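You operate a simulated robot arm through the tools that you are given. There is no shell and no other tool. Be economical: measure what you need, move in short steps, check, and stop when the job is done.

You run a simulated robot arm. Do the job below in one go: nothing can be reset, and whatever is moved stays where it is left.

TASK
Fill up the blue can with the large knob and turn it out.
Fine: long blue lever ON to fill, OFF again before the turntable takes the can out from under the coiling machine.

Only the result counts: the job must be done as asked and must still hold three seconds after the hand-in. Knocking over, shifting, dropping, spilling or breaking anything else fails it.

THE ROBOT
A 7-joint arm with a two-finger parallel gripper on a trunk, on a base that drives. Base frame: it is fixed to the floor where the robot stands at the start and does not move with it; the origin is under the middle of the robot, x ahead of it, y to its left, z up. Lengths are in m, angles in rad, forces in N, time in s.
Its first joint turns from -2.897 to 2.897 rad. Places, roughly: large knob [1.5, -0.6, 0.6]; long blue lever [0.5, 0.1, 0.9]; turntable [0.6, -0.1, 0.2]. Payload 3.91 kg.
The tool frame sits at the grasp point between the pads (the TCP): z along the fingers, y along the line on which they close. The tips reach 0.03 m beyond it. The gripper opens to 0.11 m. The fingers are 0.02 m wide and 0.01 m thick; the gripper's body (0.048 by 0.112 m) begins 0.055 m behind the TCP.
Orientation is that of the tool frame in the base frame, as [roll, pitch, yaw] about the fixed x, y, z axes, in that order (R = Rz(yaw) Ry(pitch) Rx(roll)). With the fingers straight down and closing along the base's y, the tool's x points along the base's -x, its y along +y and its z along -z.

THE INTERFACE
- The arm moves only by the tool send_rows. Its argument "rows" is a list that holds one entry, the list of rows, each a list of 7 numbers: the shift along the tool's x, y, z in units of 20 mm (1.0 is 20 mm), then the turn, a rotation vector about the tool's x, y, z in units of 6 degrees (1.0 is 6 degrees), then the finger opening in m, from 0 to 0.11. In form: [[[dx, dy, dz, ax, ay, az, jaw], ...]]. A call has 1 to 8 rows; each row shifts and turns the commanded pose from where the row before left it, along the tool's axes as they then stand. A call with a number of a shift or a turn outside -1 to 1 is refused whole. Rows are played at 5 a second. More than 0.05 m and 0.15 rad between two rows, or a gripper value outside its range, and nothing of the call is played. Where a pose cannot be reached the arm comes as near as it can. A force on the tool above 40 N (or 10 N above the force at the start of the call, whichever is more), or a blocked arm, ends the call early, and 0.2 s more pass. The fingers move at their own pace (about 0.153 m/s each) and stop on an object; they squeeze with about 44 N. The grip force told is the motor's: it shows also when the fingers shut on nothing. Time passes only in rows, and 0.2 s behind the last, so rows that do not move let the fingers close. The reply holds the time, the measured pose of the TCP, the force on the tool along the base axes, the opening and the grip force, in the units named above and with some noise, with the torque about the TCP (base axes, N m) and any sound that the robot's microphone picked up.
- Cameras (640 x 400 px; columns grow to the right, rows downward): "scene" is now at [0.0079, 0.1168, 1.4601]; the picture's right is [-0.27, -0.96, 0.00], its down [-0.72, 0.20, -0.66] and it looks along [0.64, -0.18, -0.75] (base axes); focal length 260 px, centre (320, 200). "wrist" rides on the gripper at [0.077, 0.007, -0.114] in the tool frame; the picture's right is [-0.09, 1.00, 0.00], its down [-0.80, -0.07, -0.59] and it looks along [-0.59, -0.05, 0.80] (tool axes); focal length 270 px, centre (320, 200). There is no depth. A picture from a camera that has moved, and an enlarged one, comes with that camera's place and axes in the base frame and with its lens. The place of the scene camera against the robot may be out by one fixed shift of up to 0.018 m in any direction.
- camera(camera): a new picture of that camera. No time passes.
- raise_lower(by): slides the trunk up (or, below 0, down) by that many m; the arm and the scene camera ride with it, the base frame stays. It gives what a move gives, with no picture.
- roll_base(legs): drives the robot by 1 to 6 legs, each [ahead, turn to the left] in m and rad, along the robot's own axes; the way and the turn of a leg run together, so that a leg with both is an arc; at most 1.5 m and 3.142 rad a leg. The arm and the cameras ride along, it lands a little off, and it stops where it bumps. It gives what a move gives.
- pan_tilt(pan, tilt): turns the head with the scene camera to pan (to the left, within 2.705 rad either way) and tilt (down, from -0.506 to 1.204), counted from straight ahead of the robot. It gives what a move gives.
- inspect(camera, box): a new picture of the part [left, top, right, bottom] of that camera's present view, enlarged. No time passes.
- finish_job(): hands the job in; it is judged then, once.

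Go step by step. Nothing tells you exact positions but the pictures and the camera data: compare them with the known pose of the tool, close in by small moves and look again before you grip or let go. The budget is 120 turns and 90 pictures, counting those below and the enlarged ones. Unless the task says otherwise, let go and move clear before handing in, and close with one line.

The tools are called after "Emit:" as name(argument=value, ...) on one line, values as JSON. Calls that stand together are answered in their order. send_rows: Moves the arm, as the interface text tells. Its arguments: {"type":"object","properties":{"rows":{"type":"array","items":{"type":"array","items":{"type":"array","items":{"type":"number"}}}}},"required":["rows"]} The other tools are called the same way: raise_lower (by) slides the trunk up or down; roll_base (legs) drives the base; pan_tilt (pan, tilt) turns the head that bears the scene camera; camera (camera) takes a picture; inspect (camera, box) takes an enlarged picture of a part of a camera's view; finish_job () hands the job in.

At the start:

```text
clock: 0.0
tool_pos: [0.4074, -0.0627, 1.1178]
orientation: [-3.14, -0.002, 3.141]
ft_force: [0.3, -0.8, 0.3]
ft_torque: [0.03, -0.02, 0.0]
opening: 0.11
grip_force: 0.0
trunk travel left (down, up): [-0.45, 0.16]
robot x, y, heading: [-0.0027, 0.001, -0.001]
head pan, tilt: [-0.274, 0.845]
```

scene: 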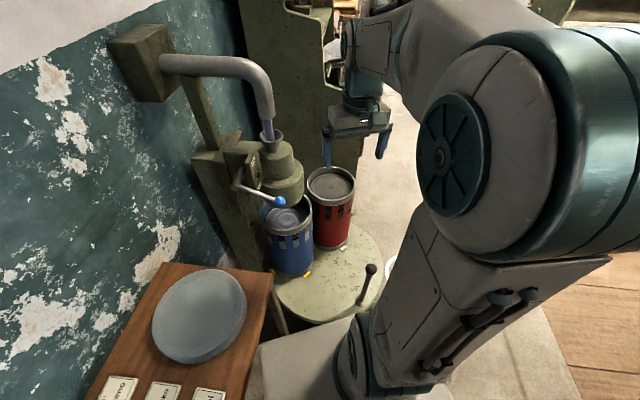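
wrist: 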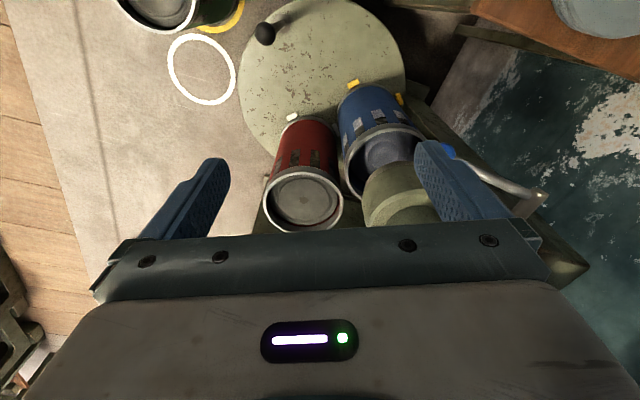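

The lever with the blue ball sits by the coiling machine, with the blue can under it and a turntable with a handle below. I'll look around, including towards the large knob.

Emit:
inspect(camera="scene", box=[180, 100, 400, 330])

Emit:
inspect(camera="scene", box=[60, 250, 300, 400])

Emit:
pan_tilt(pan=-0.4, tilt=0.4)

Emit:
camera(camera="scene")

```text
1.74 times, centred on (290, 215) of scene
camera zoom: at [0.0079, 0.1168, 1.4601], right [-0.27, -0.96, 0.0], down [-0.72, 0.2, -0.66], along [0.64, -0.18, -0.75], focal length 452 px, centre (372, 174)
```

zoom: 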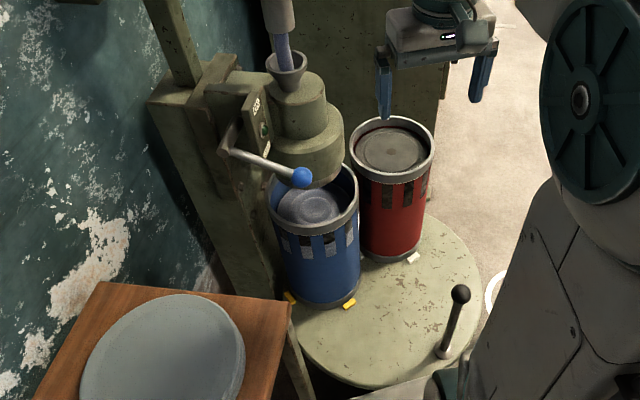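

```text
2.67 times, centred on (180, 325) of scene
camera zoom: at [0.0079, 0.1168, 1.4601], right [-0.27, -0.96, 0.0], down [-0.72, 0.2, -0.66], along [0.64, -0.18, -0.75], focal length 693 px, centre (693, -133)
```

zoom: 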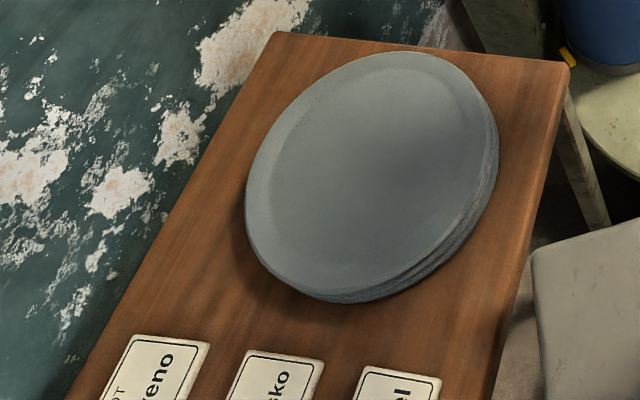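

```text
clock: 0.9
tool_pos: [0.407, -0.0619, 1.1177]
orientation: [-3.141, 0.001, -3.141]
ft_force: [-0.5, -0.1, -0.3]
ft_torque: [0.0, 0.0, 0.03]
opening: 0.1103
grip_force: 0.0
trunk travel left (down, up): [-0.45, 0.16]
robot x, y, heading: [-0.001, -0.0016, -0.001]
head pan, tilt: [-0.4, 0.4]
```

```text
85 pictures are left
camera scene: at [0.0178, 0.102, 1.4988], right [-0.39, -0.92, 0.0], down [-0.36, 0.15, -0.92], along [0.85, -0.36, -0.39], focal length 260 px, centre (320, 200)
```

scene: 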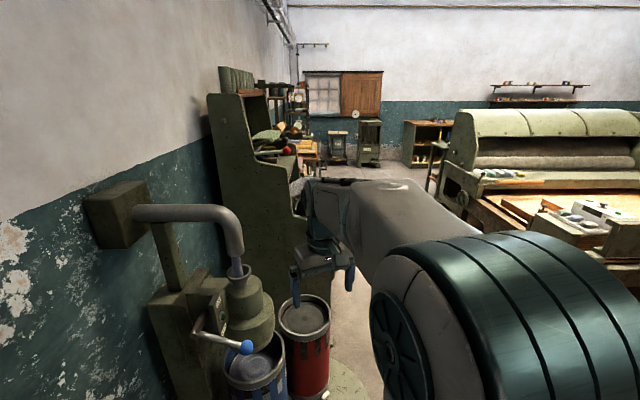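

The knob's place is hidden behind the arm. I'll look at the cards on the table, and enlarge the machine front.

Emit:
inspect(camera="scene", box=[180, 240, 360, 400])

Emit:
inspect(camera="scene", box=[200, 60, 400, 190])

Emit:
pan_tilt(pan=0.3, tilt=1.1)

Emit:
camera(camera="scene")

```text
2.50 times, centred on (270, 320) of scene
camera zoom: at [0.0178, 0.102, 1.4988], right [-0.39, -0.92, 0.0], down [-0.36, 0.15, -0.92], along [0.85, -0.36, -0.39], focal length 649 px, centre (445, -100)
```

zoom: 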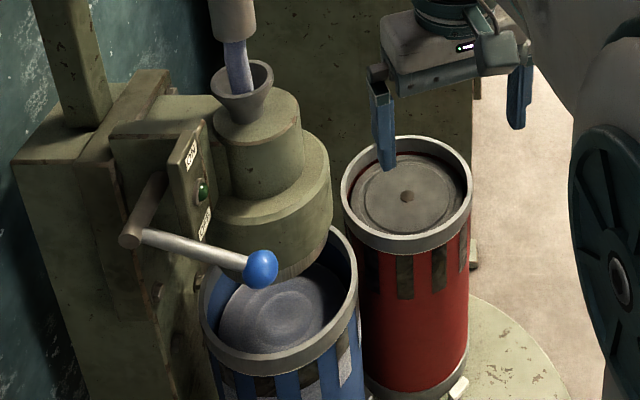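

```text
3.08 times, centred on (300, 125) of scene
camera zoom: at [0.0178, 0.102, 1.4988], right [-0.39, -0.92, 0.0], down [-0.36, 0.15, -0.92], along [0.85, -0.36, -0.39], focal length 799 px, centre (382, 431)
```

zoom: 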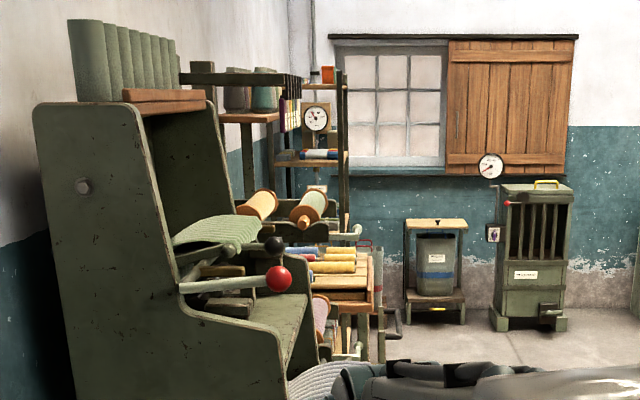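

```text
clock: 2.0
tool_pos: [0.4065, -0.0632, 1.1186]
orientation: [-3.141, 0.0, 3.141]
ft_force: [-0.6, -0.4, -0.1]
ft_torque: [-0.02, -0.01, -0.03]
opening: 0.11
grip_force: 0.1
trunk travel left (down, up): [-0.45, 0.16]
robot x, y, heading: [0.0032, -0.002, -0.0]
head pan, tilt: [0.3, 1.1]
```

```text
82 pictures are left
camera scene: at [-0.0072, 0.1566, 1.442], right [0.29, -0.96, 0.0], down [-0.85, -0.26, -0.45], along [0.43, 0.13, -0.89], focal length 260 px, centre (320, 200)
```

scene: 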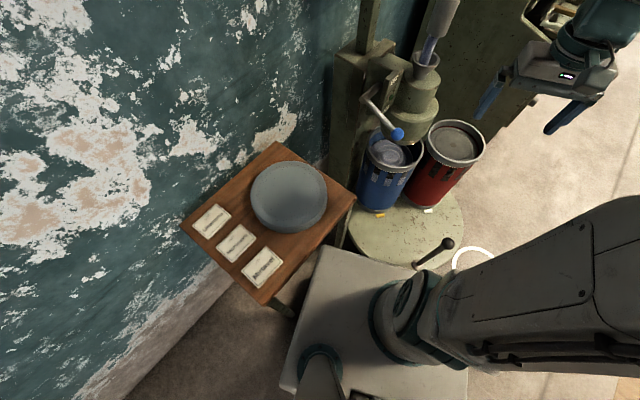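

I'll read the cards and the lever panel up close.

Emit:
inspect(camera="scene", box=[170, 190, 310, 300])

Emit:
inspect(camera="scene", box=[340, 50, 500, 150])

Emit:
pan_tilt(pan=-1.0, tilt=0.4)

Emit:
camera(camera="scene")

```text
3.64 times, centred on (240, 245) of scene
camera zoom: at [-0.0072, 0.1566, 1.442], right [0.29, -0.96, 0.0], down [-0.85, -0.26, -0.45], along [0.43, 0.13, -0.89], focal length 944 px, centre (611, 36)
```

zoom: 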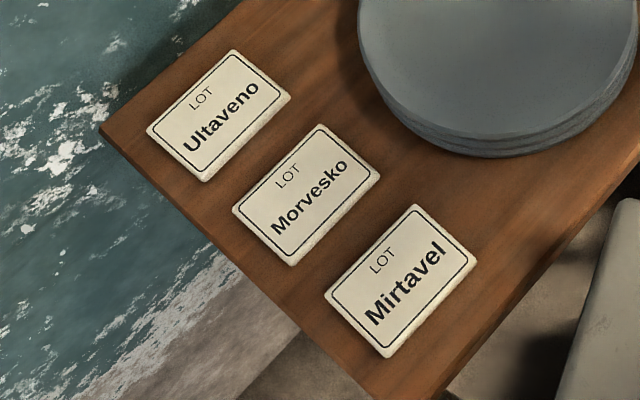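

```text
4.00 times, centred on (420, 100) of scene
camera zoom: at [-0.0072, 0.1566, 1.442], right [0.29, -0.96, 0.0], down [-0.85, -0.26, -0.45], along [0.43, 0.13, -0.89], focal length 1039 px, centre (-80, 600)
```

zoom: 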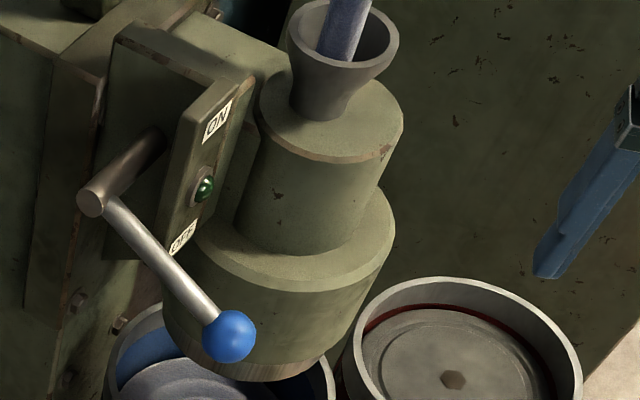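

```text
clock: 3.4
tool_pos: [0.4071, -0.0621, 1.1194]
orientation: [3.141, -0.001, 3.141]
ft_force: [-0.1, -0.6, -0.8]
ft_torque: [0.01, 0.01, -0.03]
opening: 0.11
grip_force: 0.1
trunk travel left (down, up): [-0.45, 0.16]
robot x, y, heading: [-0.0044, 0.0008, 0.003]
head pan, tilt: [-1.0, 0.4]
```

```text
79 pictures are left
camera scene: at [-0.0175, 0.0601, 1.4988], right [-0.84, -0.54, 0.0], down [-0.21, 0.33, -0.92], along [0.5, -0.77, -0.39], focal length 260 px, centre (320, 200)
```

scene: 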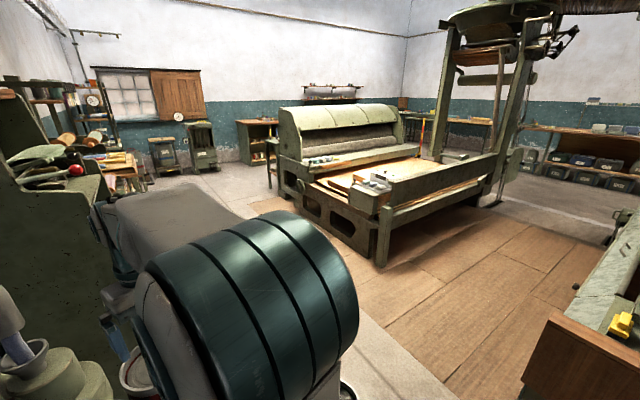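

The knob's place is still masked by the arm. I'll pitch the gripper up to look there with the wrist camera.

Emit:
send_rows(rows=[[[0, 0, 0, 0, -1, 0, 0.11], [0, 0, 0, 0, -1, 0, 0.11], [0, 0, 0, 0, -1, 0, 0.11], [0, 0, 0, 0, -1, 0, 0.11], [0, 0, 0, 0, -1, 0, 0.11]]])

Emit:
camera(camera="wrist")

```text
clock: 4.6
tool_pos: [0.4059, -0.062, 1.1194]
orientation: [3.141, 0.525, 3.141]
ft_force: [0.8, 0.5, 0.4]
ft_torque: [0.0, -0.02, -0.03]
opening: 0.1101
grip_force: 0.0
trunk travel left (down, up): [-0.45, 0.16]
robot x, y, heading: [0.0014, -0.0013, 0.002]
head pan, tilt: [-1.0, 0.4]
```

```text
78 pictures are left
camera wrist: at [0.2814, -0.0564, 1.1784], right [0.08, 1.0, 0.04], down [0.39, -0.07, 0.92], along [0.92, -0.05, -0.4], focal length 270 px, centre (320, 200)
```

wrist: 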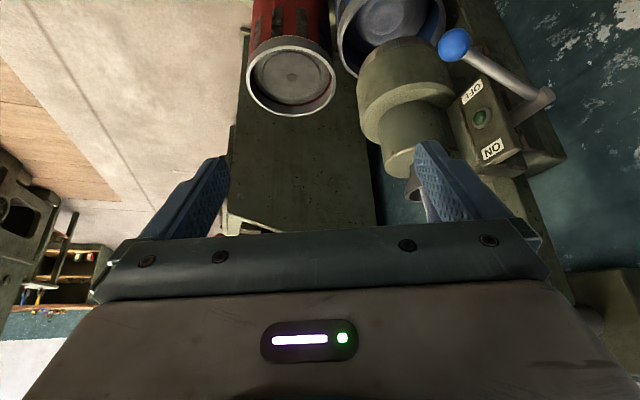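

Emit:
inspect(camera="wrist", box=[170, 100, 290, 240])

Emit:
inspect(camera="scene", box=[0, 80, 200, 240])

```text
2.86 times, centred on (230, 170) of wrist
camera zoom: at [0.2814, -0.0564, 1.1784], right [0.08, 1.0, 0.04], down [0.39, -0.07, 0.92], along [0.92, -0.05, -0.4], focal length 772 px, centre (577, 286)
```

zoom: 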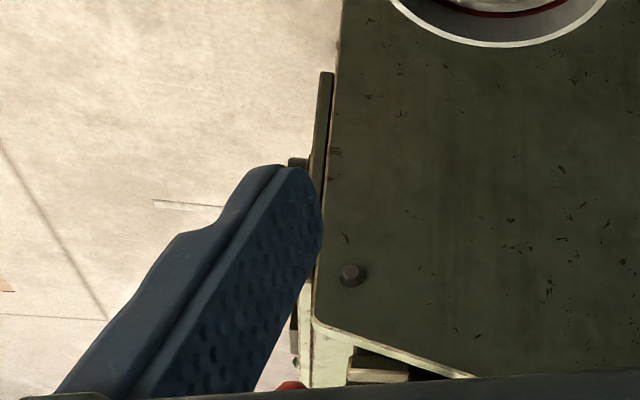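

```text
2.50 times, centred on (100, 160) of scene
camera zoom: at [-0.0178, 0.06, 1.4989], right [-0.84, -0.54, 0.0], down [-0.21, 0.33, -0.92], along [0.5, -0.78, -0.39], focal length 649 px, centre (870, 300)
```

zoom: 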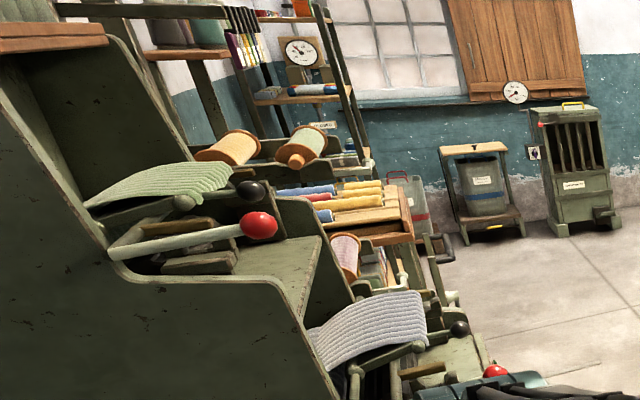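

A machine with red- and black-balled levers stands beyond; the knob spot is hidden behind it and my arm. I'll turn the base right to get a clear view.

Emit:
roll_base(legs=[[-0.15, 0], [0, -0.9]])

Emit:
pan_tilt(pan=0.4, tilt=0.45)

Emit:
camera(camera="scene")

```text
clock: 8.3
tool_pos: [0.0588, -0.3547, 1.1187]
orientation: [-3.141, 0.522, 2.257]
ft_force: [-0.7, 0.7, -0.4]
ft_torque: [0.01, 0.0, -0.03]
opening: 0.11
grip_force: 0.1
trunk travel left (down, up): [-0.45, 0.16]
robot x, y, heading: [-0.1512, 0.0006, -0.883]
head pan, tilt: [-1.0, 0.4]
```

```text
clock: 9.8
tool_pos: [0.0584, -0.3543, 1.1177]
orientation: [3.141, 0.524, 2.258]
ft_force: [0.1, -0.6, 0.1]
ft_torque: [-0.04, 0.01, 0.0]
opening: 0.1099
grip_force: 0.0
trunk travel left (down, up): [-0.45, 0.16]
robot x, y, heading: [-0.1515, 0.0019, -0.884]
head pan, tilt: [0.4, 0.45]
```

```text
75 pictures are left
camera scene: at [0.0079, 0.0992, 1.4942], right [-0.47, -0.88, 0.0], down [-0.38, 0.2, -0.9], along [0.8, -0.42, -0.44], focal length 260 px, centre (320, 200)
```

scene: 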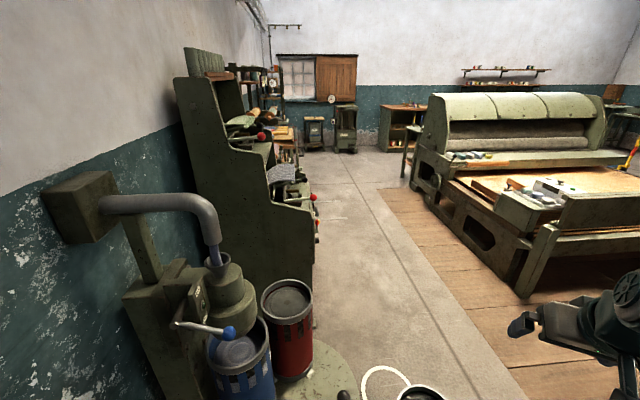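

Emit:
inspect(camera="scene", box=[230, 110, 340, 260])

Emit:
inspect(camera="scene", box=[300, 340, 460, 400])

```text
2.67 times, centred on (285, 185) of scene
camera zoom: at [0.0079, 0.0992, 1.4942], right [-0.47, -0.88, 0.0], down [-0.38, 0.2, -0.9], along [0.8, -0.42, -0.44], focal length 693 px, centre (413, 240)
```

zoom: 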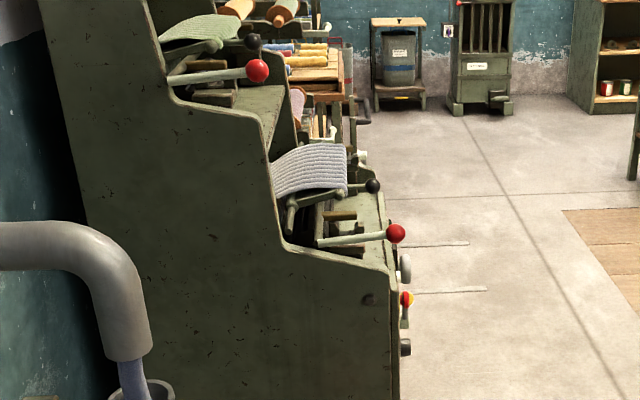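

```text
4.00 times, centred on (380, 370) of scene
camera zoom: at [0.0079, 0.0992, 1.4942], right [-0.47, -0.88, 0.0], down [-0.38, 0.2, -0.9], along [0.8, -0.42, -0.44], focal length 1039 px, centre (80, -480)
```

zoom: 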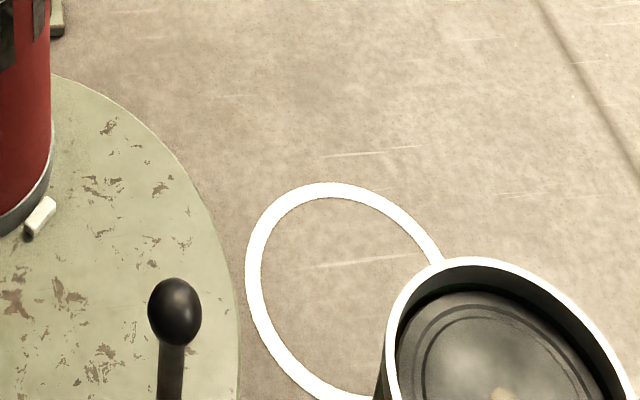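

The far machine's front carries a large round knob, a yellow/red lever and a dark knob. Before driving I'll look down at the floor around me.

Emit:
pan_tilt(pan=0.3, tilt=1.1)

Emit:
camera(camera="scene")

Emit:
pan_tilt(pan=-0.7, tilt=0.8)

Emit:
camera(camera="scene")

```text
clock: 10.9
tool_pos: [0.0586, -0.3541, 1.1174]
orientation: [3.141, 0.523, 2.257]
ft_force: [0.4, 0.3, 0.2]
ft_torque: [0.0, 0.0, 0.0]
opening: 0.11
grip_force: 0.1
trunk travel left (down, up): [-0.45, 0.16]
robot x, y, heading: [-0.155, -0.0015, -0.885]
head pan, tilt: [0.3, 1.1]
```

```text
72 pictures are left
camera scene: at [-0.0207, 0.1073, 1.442], right [-0.55, -0.83, 0.0], down [-0.74, 0.49, -0.45], along [0.38, -0.25, -0.89], focal length 260 px, centre (320, 200)
```

scene: 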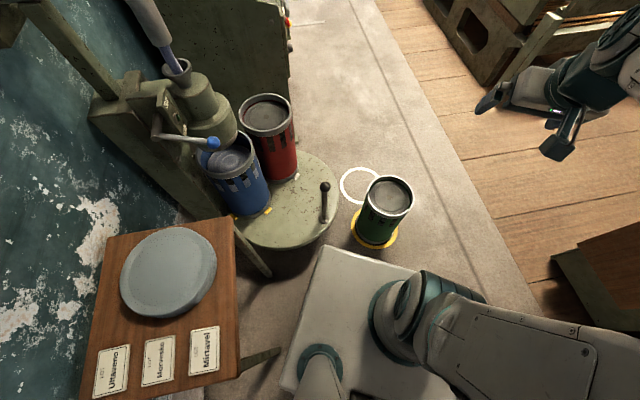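

```text
clock: 12.1
tool_pos: [0.0589, -0.3548, 1.1181]
orientation: [3.141, 0.524, 2.257]
ft_force: [-0.3, -0.9, -0.1]
ft_torque: [0.01, 0.0, 0.0]
opening: 0.1101
grip_force: 0.1
trunk travel left (down, up): [-0.45, 0.16]
robot x, y, heading: [-0.1514, -0.0019, -0.884]
head pan, tilt: [-0.7, 0.799]
```

```text
71 pictures are left
camera scene: at [-0.0745, 0.0615, 1.4637], right [-1.0, 0.01, 0.0], down [0.01, 0.72, -0.7], along [-0.01, -0.7, -0.72], focal length 260 px, centre (320, 200)
```

scene: 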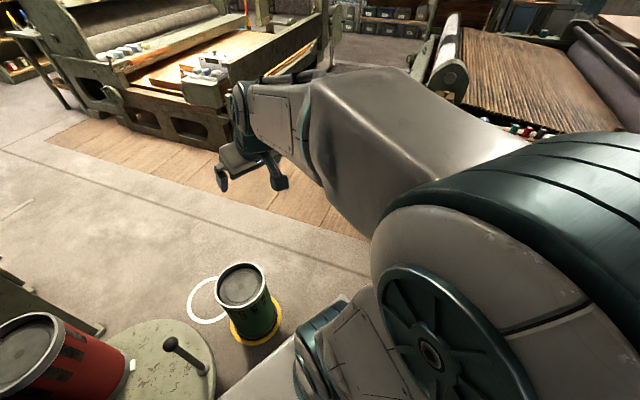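

The large knob belongs to a different machine; the explicit procedure uses the blue lever, whose ball I place at about (0.508, 0.095, 0.898), now at OFF with ON above. I'll return to the coiler and work the lever first, watching for filling.

Emit:
roll_base(legs=[[0, 0.884], [0.13, 0]])

Emit:
pan_tilt(pan=0.1, tilt=0.85)

Emit:
send_rows(rows=[[[0, 0, 0, 0, -1, 0, 0.06], [0, 0, 0, 0, -1, 0, 0.06], [0, 0, 0, 0, -1, 0, 0.06], [0, 0, 0, 0, -1, 0, 0.06], [0, 0, 0, 0, -1, 0, 0.06], [0, 0, 0, 0, -1, 0, 0.06], [0, 0, 0, 0, -1, 0, 0.06], [0, 0, 0, 0, -1, 0, 0.06]]])

Emit:
camera(camera="scene")

```text
clock: 15.8
tool_pos: [0.3848, -0.0464, 1.1172]
orientation: [3.141, 0.524, -3.111]
ft_force: [0.1, 0.5, 0.0]
ft_torque: [0.0, 0.02, -0.03]
opening: 0.1099
grip_force: 0.0
trunk travel left (down, up): [-0.45, 0.16]
robot x, y, heading: [-0.0258, 0.004, 0.031]
head pan, tilt: [-0.7, 0.799]
```

```text
clock: 16.9
tool_pos: [0.3853, -0.0478, 1.1186]
orientation: [-3.141, 0.523, -3.112]
ft_force: [-0.2, 0.5, -0.1]
ft_torque: [-0.01, 0.01, 0.01]
opening: 0.1101
grip_force: 0.1
trunk travel left (down, up): [-0.45, 0.16]
robot x, y, heading: [-0.0219, 0.0026, 0.028]
head pan, tilt: [0.099, 0.85]
```

```text
clock: 18.7
tool_pos: [0.425, -0.0607, 1.1623]
orientation: [3.141, 1.361, -3.109]
ft_force: [-0.1, -0.7, 0.3]
ft_torque: [0.01, -0.01, 0.0]
opening: 0.0602
grip_force: 0.1
out of reach, approached as far as the arm can: row 6, 7, 8
trunk travel left (down, up): [-0.45, 0.16]
robot x, y, heading: [-0.0227, 0.0053, 0.03]
head pan, tilt: [0.099, 0.85]
```

```text
70 pictures are left
camera scene: at [-0.0177, 0.1493, 1.4597], right [0.13, -0.99, 0.0], down [-0.74, -0.1, -0.66], along [0.65, 0.09, -0.75], focal length 260 px, centre (320, 200)
```

scene: 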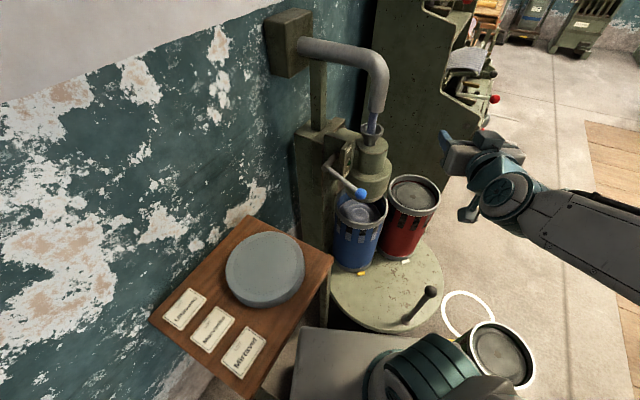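

The lever, lamp and can are clear now. I'll lower the trunk so the horizontal tool is just under the ball's height, shut the fingers, and look.

Emit:
raise_lower(by=-0.27)

Emit:
send_rows(rows=[[[0, 1, 0, 0, -1, 0, 0.0], [0, 1, 0, 0, -1, 0, 0.0], [0, 1, 0, 0, 0, 0, 0.0], [0, 1, 0, 0, 0, 0, 0.0], [0, 1, 0, 0, 0, 0, 0.0], [0, 1, 0, 0, 0, 0, 0], [0, 1, 0, 0, 0, 0, 0]]])

Emit:
camera(camera="scene")

Emit:
camera(camera="wrist")

```text
clock: 21.4
tool_pos: [0.4353, -0.0533, 0.8665]
orientation: [-2.978, 1.282, -2.95]
ft_force: [-1.3, -0.2, -0.2]
ft_torque: [-0.02, -0.01, -0.02]
opening: 0.0599
grip_force: 0.1
trunk travel left (down, up): [-0.18, 0.43]
robot x, y, heading: [-0.0203, 0.0017, 0.027]
head pan, tilt: [0.099, 0.85]
```

```text
clock: 23.0
tool_pos: [0.4508, 0.0724, 0.9219]
orientation: [-3.065, 1.57, -3.032]
ft_force: [-0.1, 0.1, -0.6]
ft_torque: [0.03, 0.02, 0.02]
opening: 0.0001
grip_force: 38.0
out of reach, approached as far as the arm can: row 1, 2, 4
trunk travel left (down, up): [-0.18, 0.43]
robot x, y, heading: [-0.0192, 0.0044, 0.028]
head pan, tilt: [0.099, 0.85]
```

```text
69 pictures are left
camera scene: at [-0.0178, 0.1493, 1.1897], right [0.13, -0.99, 0.0], down [-0.74, -0.1, -0.66], along [0.65, 0.09, -0.75], focal length 260 px, centre (320, 200)
```

scene: 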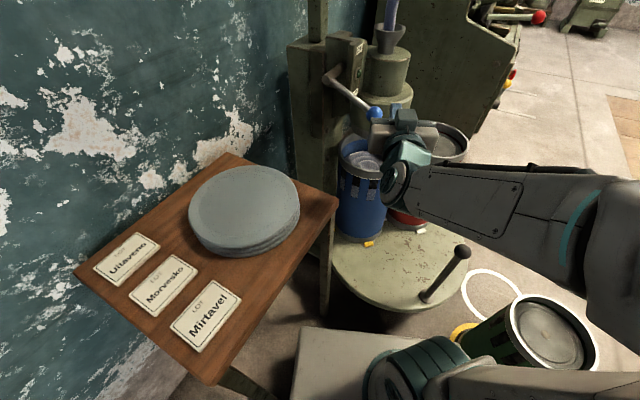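

```text
68 pictures are left
camera wrist: at [0.3352, 0.0747, 0.8459], right [-0.03, 1.0, 0.09], down [-0.59, -0.09, 0.8], along [0.81, -0.03, 0.59], focal length 270 px, centre (320, 200)
```

wrist: 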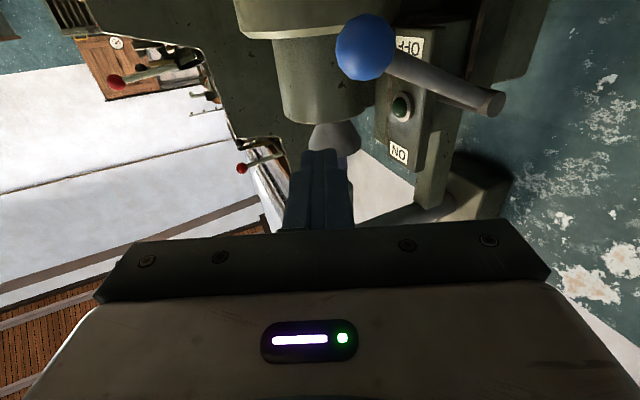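

Refining with both wrist views, the ball is at about (0.523, 0.106, 0.874). I'll lower the trunk further to get the closed fingers beneath it.

Emit:
raise_lower(by=-0.1)

Emit:
send_rows(rows=[[[0, 0.8, 0, 0, 0, 0, 0.0], [0, 0.8, 0, 0, 0, 0, 0.0]]])

Emit:
camera(camera="wrist")

```text
clock: 24.4
tool_pos: [0.4504, 0.0716, 0.8223]
orientation: [-3.102, 1.569, -3.073]
ft_force: [0.4, 0.1, -0.1]
ft_torque: [0.04, 0.04, -0.02]
opening: 0.0002
grip_force: 37.9
trunk travel left (down, up): [-0.08, 0.53]
robot x, y, heading: [-0.0228, 0.0014, 0.031]
head pan, tilt: [0.099, 0.85]
```

```text
clock: 25.0
tool_pos: [0.4492, 0.1051, 0.8211]
orientation: [2.876, 1.568, 2.908]
ft_force: [-0.6, 0.3, -0.1]
ft_torque: [-0.01, 0.04, -0.03]
opening: 0.0
grip_force: 37.8
trunk travel left (down, up): [-0.08, 0.53]
robot x, y, heading: [-0.0229, -0.0004, 0.027]
head pan, tilt: [0.099, 0.85]
```

```text
67 pictures are left
camera wrist: at [0.3339, 0.107, 0.7454], right [-0.03, 1.0, 0.09], down [-0.59, -0.09, 0.8], along [0.81, -0.03, 0.59], focal length 270 px, centre (320, 200)
```

wrist: 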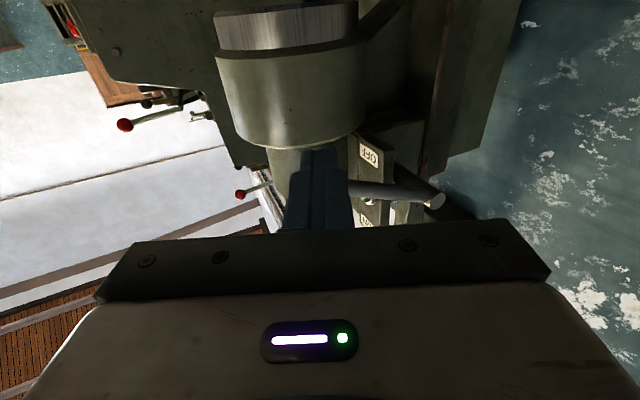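

Emit:
send_rows(rows=[[[0, 0.1, 0.95, 0, 0, 0, 0.0], [0, 0, 0.95, 0, 0, 0, 0.0], [0, 0, 0.95, 0, 0, 0, 0.0]]])

Emit:
camera(camera="scene")

Emit:
camera(camera="wrist")

```text
clock: 25.8
tool_pos: [0.5074, 0.1082, 0.8224]
orientation: [-2.848, 1.57, -2.816]
ft_force: [0.1, 0.2, -0.7]
ft_torque: [0.01, 0.01, 0.02]
opening: 0.0001
grip_force: 37.1
trunk travel left (down, up): [-0.08, 0.53]
robot x, y, heading: [-0.0231, 0.007, 0.024]
head pan, tilt: [0.099, 0.85]
```

```text
66 pictures are left
camera scene: at [-0.018, 0.1495, 1.0897], right [0.13, -0.99, 0.0], down [-0.74, -0.1, -0.66], along [0.65, 0.09, -0.75], focal length 260 px, centre (320, 200)
```

scene: 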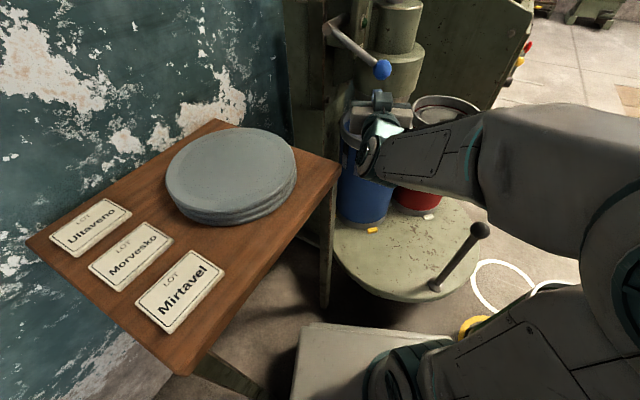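

```text
65 pictures are left
camera wrist: at [0.3905, 0.111, 0.746], right [-0.03, 1.0, 0.09], down [-0.59, -0.09, 0.8], along [0.81, -0.03, 0.59], focal length 270 px, centre (320, 200)
```

wrist: 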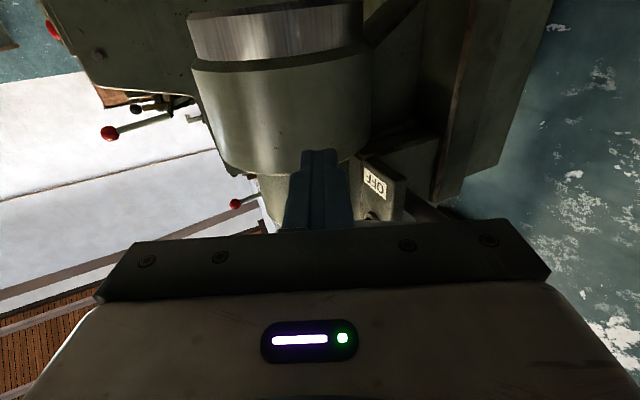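

Fingers sit beneath the ball. I'll push up.

Emit:
send_rows(rows=[[[-0.8, 0, 0, 0, 0, 0, 0.0], [-0.8, 0, 0, 0, 0, 0, 0.0], [-0.8, 0, 0, 0, 0, 0, 0.0], [-0.8, 0, 0, 0, 0, 0, 0.0], [-0.8, 0, 0, 0, 0, 0, 0.0]]])

Emit:
camera(camera="scene")

```text
clock: 27.0
tool_pos: [0.5072, 0.1082, 0.9048]
orientation: [-2.927, 1.569, -2.895]
ft_force: [-0.1, -0.7, -1.9]
ft_torque: [0.01, 0.01, -0.01]
opening: 0.0
grip_force: 37.9
trunk travel left (down, up): [-0.08, 0.53]
robot x, y, heading: [-0.0229, 0.0048, 0.031]
head pan, tilt: [0.099, 0.85]
```

```text
64 pictures are left
camera scene: at [-0.0177, 0.1494, 1.0898], right [0.13, -0.99, 0.0], down [-0.74, -0.1, -0.66], along [0.65, 0.09, -0.75], focal length 260 px, centre (320, 200)
```

scene: 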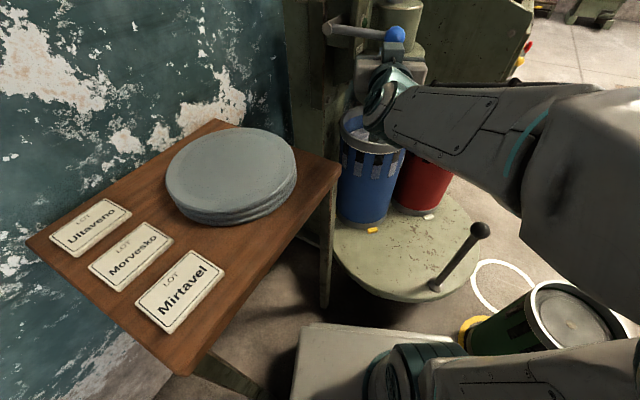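

The lever follows; I'll keep pushing to ON.

Emit:
send_rows(rows=[[[-0.7, 0, 0, 0, 0, 0, 0.0], [-0.7, 0, 0, 0, 0, 0, 0.0], [-0.7, 0, 0, 0, 0, 0, 0.0], [-0.7, 0, 0, 0, 0, 0, 0.0]]])

Emit:
camera(camera="wrist")

Emit:
inspect(camera="scene", box=[290, 0, 490, 140])

```text
clock: 28.0
tool_pos: [0.5077, 0.1097, 0.9588]
orientation: [-2.96, 1.565, -2.928]
ft_force: [-3.8, 0.6, -8.8]
ft_torque: [0.0, 0.18, -0.05]
opening: 0.0
grip_force: 37.7
trunk travel left (down, up): [-0.08, 0.53]
robot x, y, heading: [-0.0257, 0.0015, 0.029]
head pan, tilt: [0.099, 0.85]
```

```text
63 pictures are left
camera wrist: at [0.3914, 0.1111, 0.8822], right [-0.03, 1.0, 0.09], down [-0.59, -0.09, 0.8], along [0.81, -0.03, 0.59], focal length 270 px, centre (320, 200)
```

wrist: 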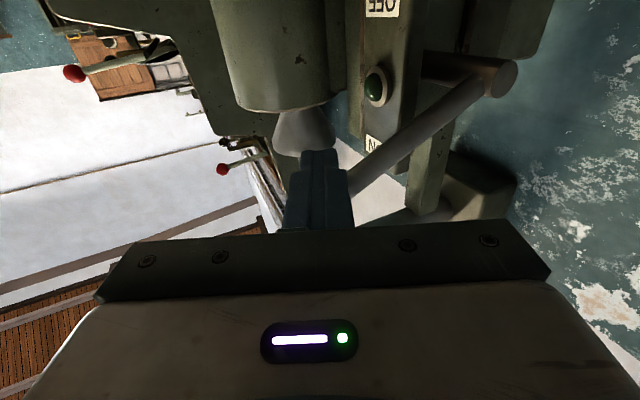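

```text
2.86 times, centred on (390, 70) of scene
camera zoom: at [-0.0177, 0.1496, 1.0895], right [0.13, -0.99, 0.0], down [-0.75, -0.1, -0.66], along [0.65, 0.09, -0.75], focal length 742 px, centre (120, 571)
```

zoom: 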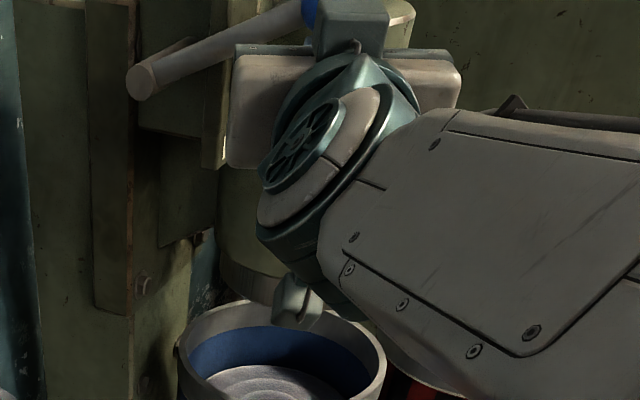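

Emit:
send_rows(rows=[[[-0.6, 0, 0, 0, 0, 0, 0.0], [-0.6, 0, 0, 0, 0, 0, 0.0]]])

Emit:
inspect(camera="wrist", box=[270, 0, 530, 220])

```text
clock: 28.4
tool_pos: [0.5085, 0.1094, 0.9594]
orientation: [3.135, 1.547, -3.116]
ft_force: [-1.9, 1.2, -6.3]
ft_torque: [0.02, 0.1, 0.09]
opening: 0.0003
grip_force: 37.1
trunk travel left (down, up): [-0.08, 0.53]
robot x, y, heading: [-0.0245, 0.0026, 0.031]
head pan, tilt: [0.099, 0.85]
stopped in row 1: the force on the tool passed its limit (the readings are from after the stop); the commanded pose is now the measured one
```

```text
1.82 times, centred on (400, 110) of wrist
camera zoom: at [0.3911, 0.1108, 0.8848], right [-0.03, 1.0, 0.09], down [-0.57, -0.09, 0.82], along [0.82, -0.02, 0.57], focal length 491 px, centre (174, 364)
```

zoom: 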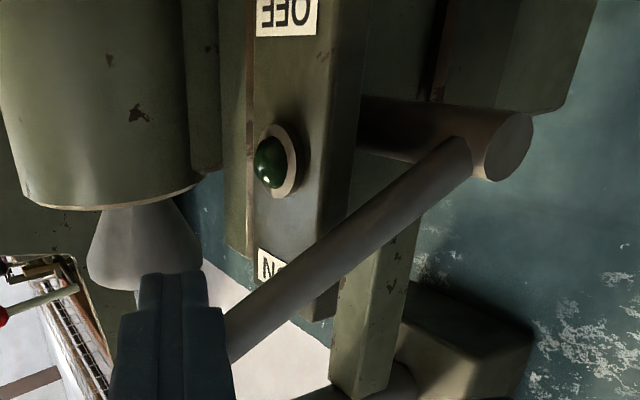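

The lever is at its upper stop by the ON plate. I'll back the fingers off downward-outward and watch the can and lamp.

Emit:
send_rows(rows=[[[0.5, 0, 0, 0, 0, 0, 0.0], [0.5, 0, -1, 0, 0, 0, 0.0], [0, 0, -1, 0, 0, 0, 0.0], [0, 0, -1, 0, 0, 0, 0.0], [0, -1, -1, 0, 0, 0, 0.0], [0, -1, 0, 0, 0, 0, 0.0], [0, -1, 0, 0, 0, 0, 0.0], [0, -1, 0, 0, 0, 0, 0.0]]])

Emit:
camera(camera="scene")

Emit:
camera(camera="wrist")

```text
clock: 29.7
tool_pos: [0.4722, 0.0647, 0.8836]
orientation: [3.051, 1.4, 3.058]
ft_force: [0.6, -0.2, -0.2]
ft_torque: [-0.02, -0.02, 0.03]
opening: 0.0
grip_force: 37.6
trunk travel left (down, up): [-0.08, 0.53]
robot x, y, heading: [-0.0212, 0.0023, 0.03]
head pan, tilt: [0.099, 0.85]
stopped in row 6: the arm was blocked; the commanded pose is now the measured one
```

```text
60 pictures are left
camera scene: at [-0.018, 0.1496, 1.0909], right [0.13, -0.99, 0.0], down [-0.74, -0.1, -0.66], along [0.65, 0.08, -0.75], focal length 260 px, centre (320, 200)
```

scene: 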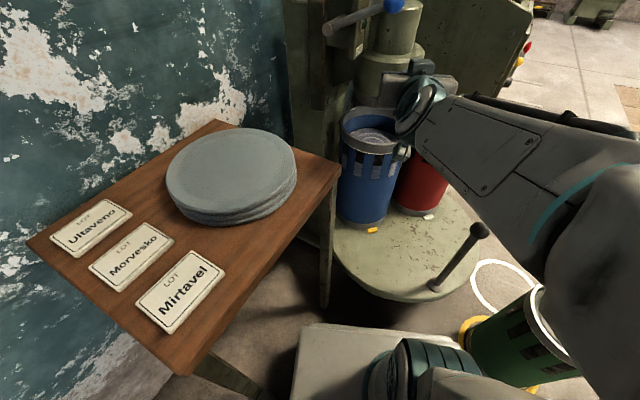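

```text
59 pictures are left
camera wrist: at [0.3451, 0.0698, 0.8267], right [0.01, 0.99, 0.1], down [-0.45, -0.09, 0.89], along [0.89, -0.05, 0.45], focal length 270 px, centre (320, 200)
```

wrist: 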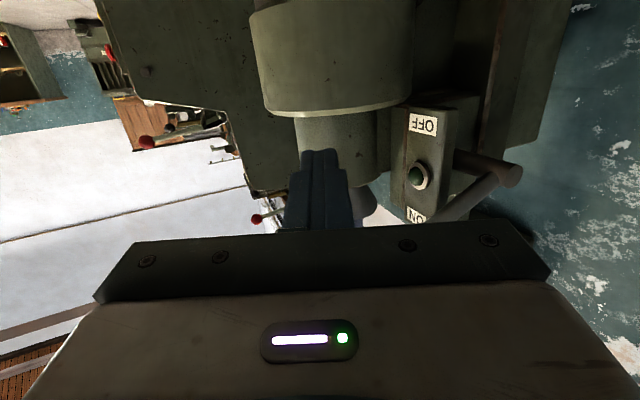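

Lever stays up. I'll zoom on the can and let time pass.

Emit:
inspect(camera="scene", box=[310, 0, 470, 240])

Emit:
send_rows(rows=[[[0, 0, -0.5, 0, 0, 0, 0.0], [0, 0, -0.5, 0, 0, 0, 0.0], [0, 0, 0, 0, 0, 0, 0.0], [0, 0, 0, 0, 0, 0, 0.0], [0, 0, 0, 0, 0, 0, 0.0], [0, 0, 0, 0, 0, 0, 0.0], [0, 0, 0, 0, 0, 0, 0.0], [0, 0, 0, 0, 0, 0, 0.0]]])

Emit:
inspect(camera="scene", box=[310, 0, 470, 240])

```text
1.67 times, centred on (390, 120) of scene
camera zoom: at [-0.018, 0.1496, 1.0909], right [0.13, -0.99, 0.0], down [-0.74, -0.1, -0.66], along [0.65, 0.08, -0.75], focal length 433 px, centre (203, 333)
```

zoom: 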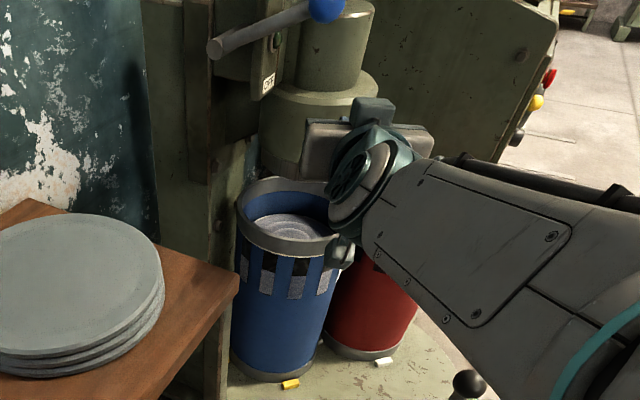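

```text
clock: 31.7
tool_pos: [0.4673, 0.0586, 0.8594]
orientation: [3.039, 1.336, 3.04]
ft_force: [-0.2, 0.1, 0.2]
ft_torque: [0.01, 0.03, 0.03]
opening: 0.0001
grip_force: 37.8
trunk travel left (down, up): [-0.08, 0.53]
robot x, y, heading: [-0.0207, 0.0073, 0.035]
head pan, tilt: [0.099, 0.85]
stopped in row 8: the arm was blocked; the commanded pose is now the measured one
```

```text
1.67 times, centred on (390, 120) of scene
camera zoom: at [-0.018, 0.1495, 1.0894], right [0.13, -0.99, 0.0], down [-0.74, -0.1, -0.66], along [0.65, 0.08, -0.75], focal length 433 px, centre (203, 333)
```

zoom: 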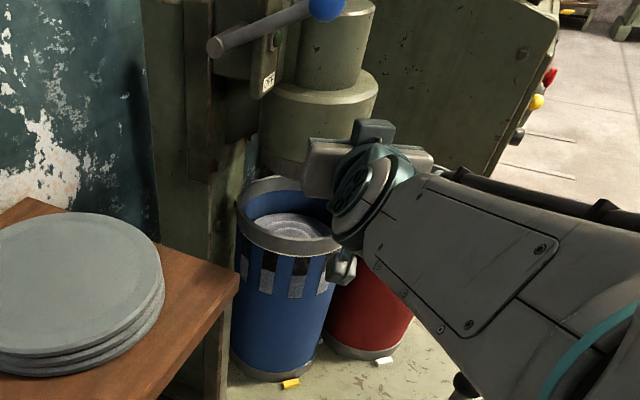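

The arm is at its joint limits and close to the can, so I'll back the base away a little for clear space and a view, then watch filling.

Emit:
roll_base(legs=[[-0.12, 0]])

Emit:
raise_lower(by=0.3)

Emit:
camera(camera="scene")

Emit:
inspect(camera="scene", box=[270, 80, 450, 300])

```text
clock: 32.9
tool_pos: [0.348, 0.0555, 0.8591]
orientation: [3.04, 1.337, 3.042]
ft_force: [0.5, -0.1, 0.1]
ft_torque: [-0.02, 0.01, 0.0]
opening: 0.0002
grip_force: 37.6
trunk travel left (down, up): [-0.08, 0.53]
robot x, y, heading: [-0.1426, -0.0031, 0.033]
head pan, tilt: [0.099, 0.85]
```

```text
clock: 35.9
tool_pos: [0.3478, 0.0543, 1.1599]
orientation: [3.04, 1.338, 3.042]
ft_force: [-0.2, 0.2, -0.3]
ft_torque: [0.0, -0.01, 0.01]
opening: 0.0001
grip_force: 37.2
trunk travel left (down, up): [-0.38, 0.23]
robot x, y, heading: [-0.1424, -0.0003, 0.025]
head pan, tilt: [0.099, 0.85]
```

```text
56 pictures are left
camera scene: at [-0.1366, 0.1459, 1.3897], right [0.13, -0.99, 0.0], down [-0.74, -0.1, -0.66], along [0.65, 0.09, -0.75], focal length 260 px, centre (320, 200)
```

scene: 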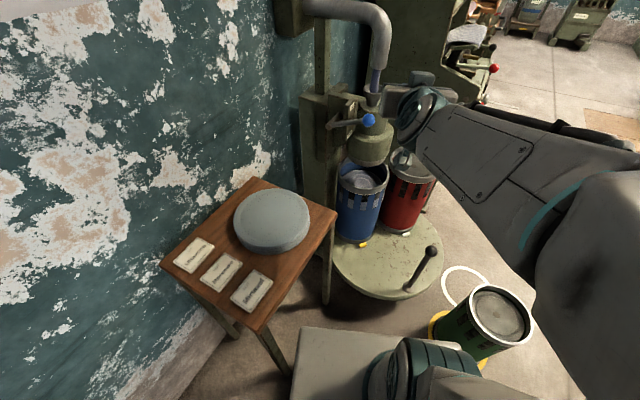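

```text
1.82 times, centred on (360, 190) of scene
camera zoom: at [-0.1366, 0.1459, 1.3897], right [0.13, -0.99, 0.0], down [-0.74, -0.1, -0.66], along [0.65, 0.09, -0.75], focal length 472 px, centre (247, 218)
```

zoom: 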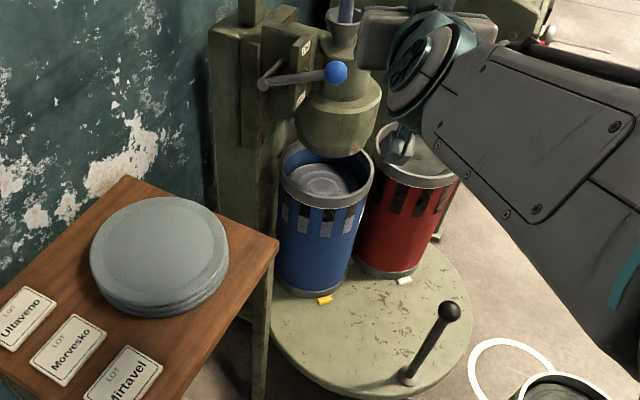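

Emit:
inspect(camera="scene", box=[320, 90, 410, 250])

Emit:
send_rows(rows=[[[0, 0, 0, 0, 0, 0, 0.0], [0, 0, 0, 0, 0, 0, 0.0], [0, 0, 0, 0, 0, 0, 0.0], [0, 0, 0, 0, 0, 0, 0.0], [0, 0, 0, 0, 0, 0, 0.0], [0, 0, 0, 0, 0, 0, 0.0], [0, 0, 0, 0, 0, 0, 0.0], [0, 0, 0, 0, 0, 0, 0.0]]])

Emit:
inspect(camera="scene", box=[320, 90, 410, 250])

```text
2.50 times, centred on (365, 170) of scene
camera zoom: at [-0.1366, 0.1459, 1.3897], right [0.13, -0.99, 0.0], down [-0.74, -0.1, -0.66], along [0.65, 0.09, -0.75], focal length 649 px, centre (208, 275)
```

zoom: 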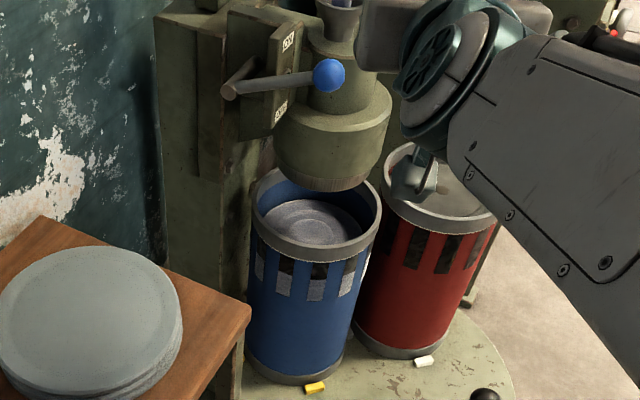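

```text
clock: 37.7
tool_pos: [0.3478, 0.056, 1.1594]
orientation: [3.04, 1.336, 3.042]
ft_force: [-0.5, -1.1, 0.5]
ft_torque: [0.02, -0.01, 0.01]
opening: 0.0
grip_force: 37.4
trunk travel left (down, up): [-0.38, 0.23]
robot x, y, heading: [-0.1428, 0.0029, 0.03]
head pan, tilt: [0.099, 0.85]
```

```text
2.50 times, centred on (365, 170) of scene
camera zoom: at [-0.1366, 0.1459, 1.3897], right [0.13, -0.99, 0.0], down [-0.74, -0.1, -0.66], along [0.65, 0.09, -0.75], focal length 649 px, centre (208, 275)
```

zoom: 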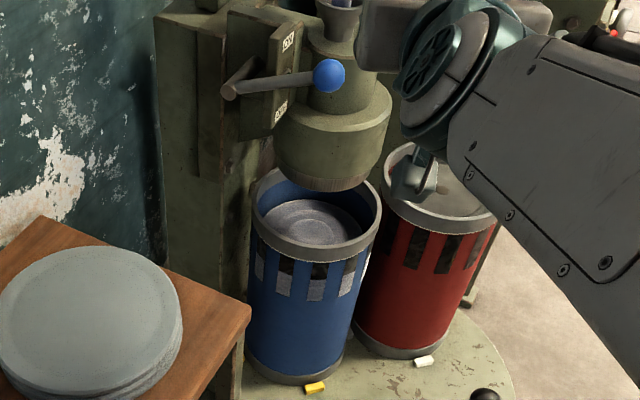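

Only a minute change so far, if any. I'll wait several more seconds and compare.

Emit:
send_rows(rows=[[[0, 0, 0, 0, 0, 0, 0.0], [0, 0, 0, 0, 0, 0, 0.0], [0, 0, 0, 0, 0, 0, 0.0], [0, 0, 0, 0, 0, 0, 0.0], [0, 0, 0, 0, 0, 0, 0.0], [0, 0, 0, 0, 0, 0, 0.0], [0, 0, 0, 0, 0, 0, 0.0], [0, 0, 0, 0, 0, 0, 0.0]]])

Emit:
send_rows(rows=[[[0, 0, 0, 0, 0, 0, 0.0], [0, 0, 0, 0, 0, 0, 0.0], [0, 0, 0, 0, 0, 0, 0.0], [0, 0, 0, 0, 0, 0, 0.0], [0, 0, 0, 0, 0, 0, 0.0], [0, 0, 0, 0, 0, 0, 0.0], [0, 0, 0, 0, 0, 0, 0.0], [0, 0, 0, 0, 0, 0, 0.0]]])

Emit:
inspect(camera="scene", box=[320, 90, 410, 250])

```text
clock: 39.5
tool_pos: [0.3498, 0.0553, 1.1603]
orientation: [3.041, 1.336, 3.042]
ft_force: [-0.4, 1.5, -0.2]
ft_torque: [-0.03, 0.02, 0.01]
opening: 0.0001
grip_force: 37.9
trunk travel left (down, up): [-0.38, 0.23]
robot x, y, heading: [-0.1401, -0.0002, 0.03]
head pan, tilt: [0.099, 0.85]
```

```text
clock: 41.3
tool_pos: [0.3493, 0.0552, 1.1604]
orientation: [3.039, 1.337, 3.042]
ft_force: [-0.1, -0.2, -0.4]
ft_torque: [-0.01, 0.0, 0.04]
opening: 0.0
grip_force: 37.8
trunk travel left (down, up): [-0.38, 0.23]
robot x, y, heading: [-0.1428, 0.004, 0.035]
head pan, tilt: [0.099, 0.85]
```

```text
2.50 times, centred on (365, 170) of scene
camera zoom: at [-0.1366, 0.1459, 1.3897], right [0.13, -0.99, 0.0], down [-0.74, -0.1, -0.66], along [0.65, 0.09, -0.75], focal length 649 px, centre (208, 275)
```

zoom: 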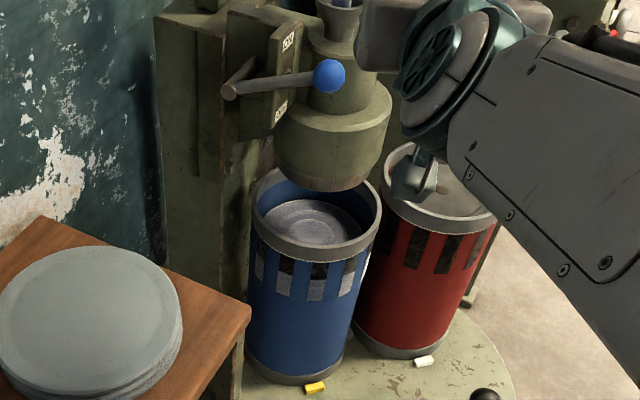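

The lever is up but the can doesn't fill. I'll check the lamp and the sliver feed closely.

Emit:
inspect(camera="scene", box=[315, 60, 405, 140])

Emit:
camera(camera="wrist")

```text
5.00 times, centred on (360, 100) of scene
camera zoom: at [-0.1366, 0.1459, 1.3897], right [0.13, -0.99, 0.0], down [-0.74, -0.1, -0.66], along [0.65, 0.09, -0.75], focal length 1299 px, centre (120, 700)
```

zoom: 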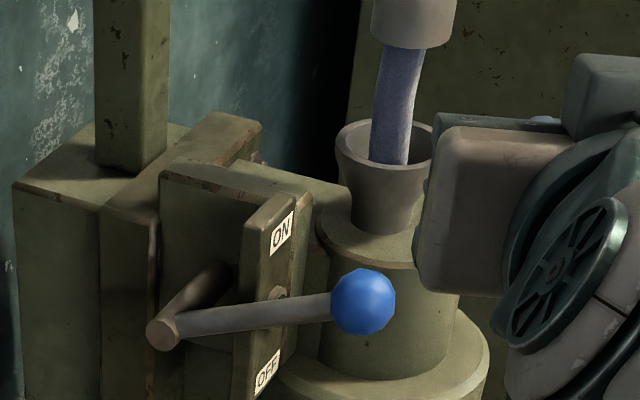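

```text
50 pictures are left
camera wrist: at [0.2185, 0.0626, 1.112], right [0.02, 0.99, 0.11], down [-0.39, -0.09, 0.91], along [0.92, -0.06, 0.39], focal length 270 px, centre (320, 200)
```

wrist: 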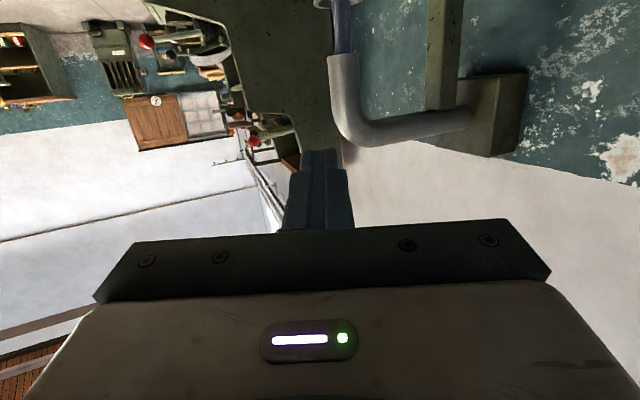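

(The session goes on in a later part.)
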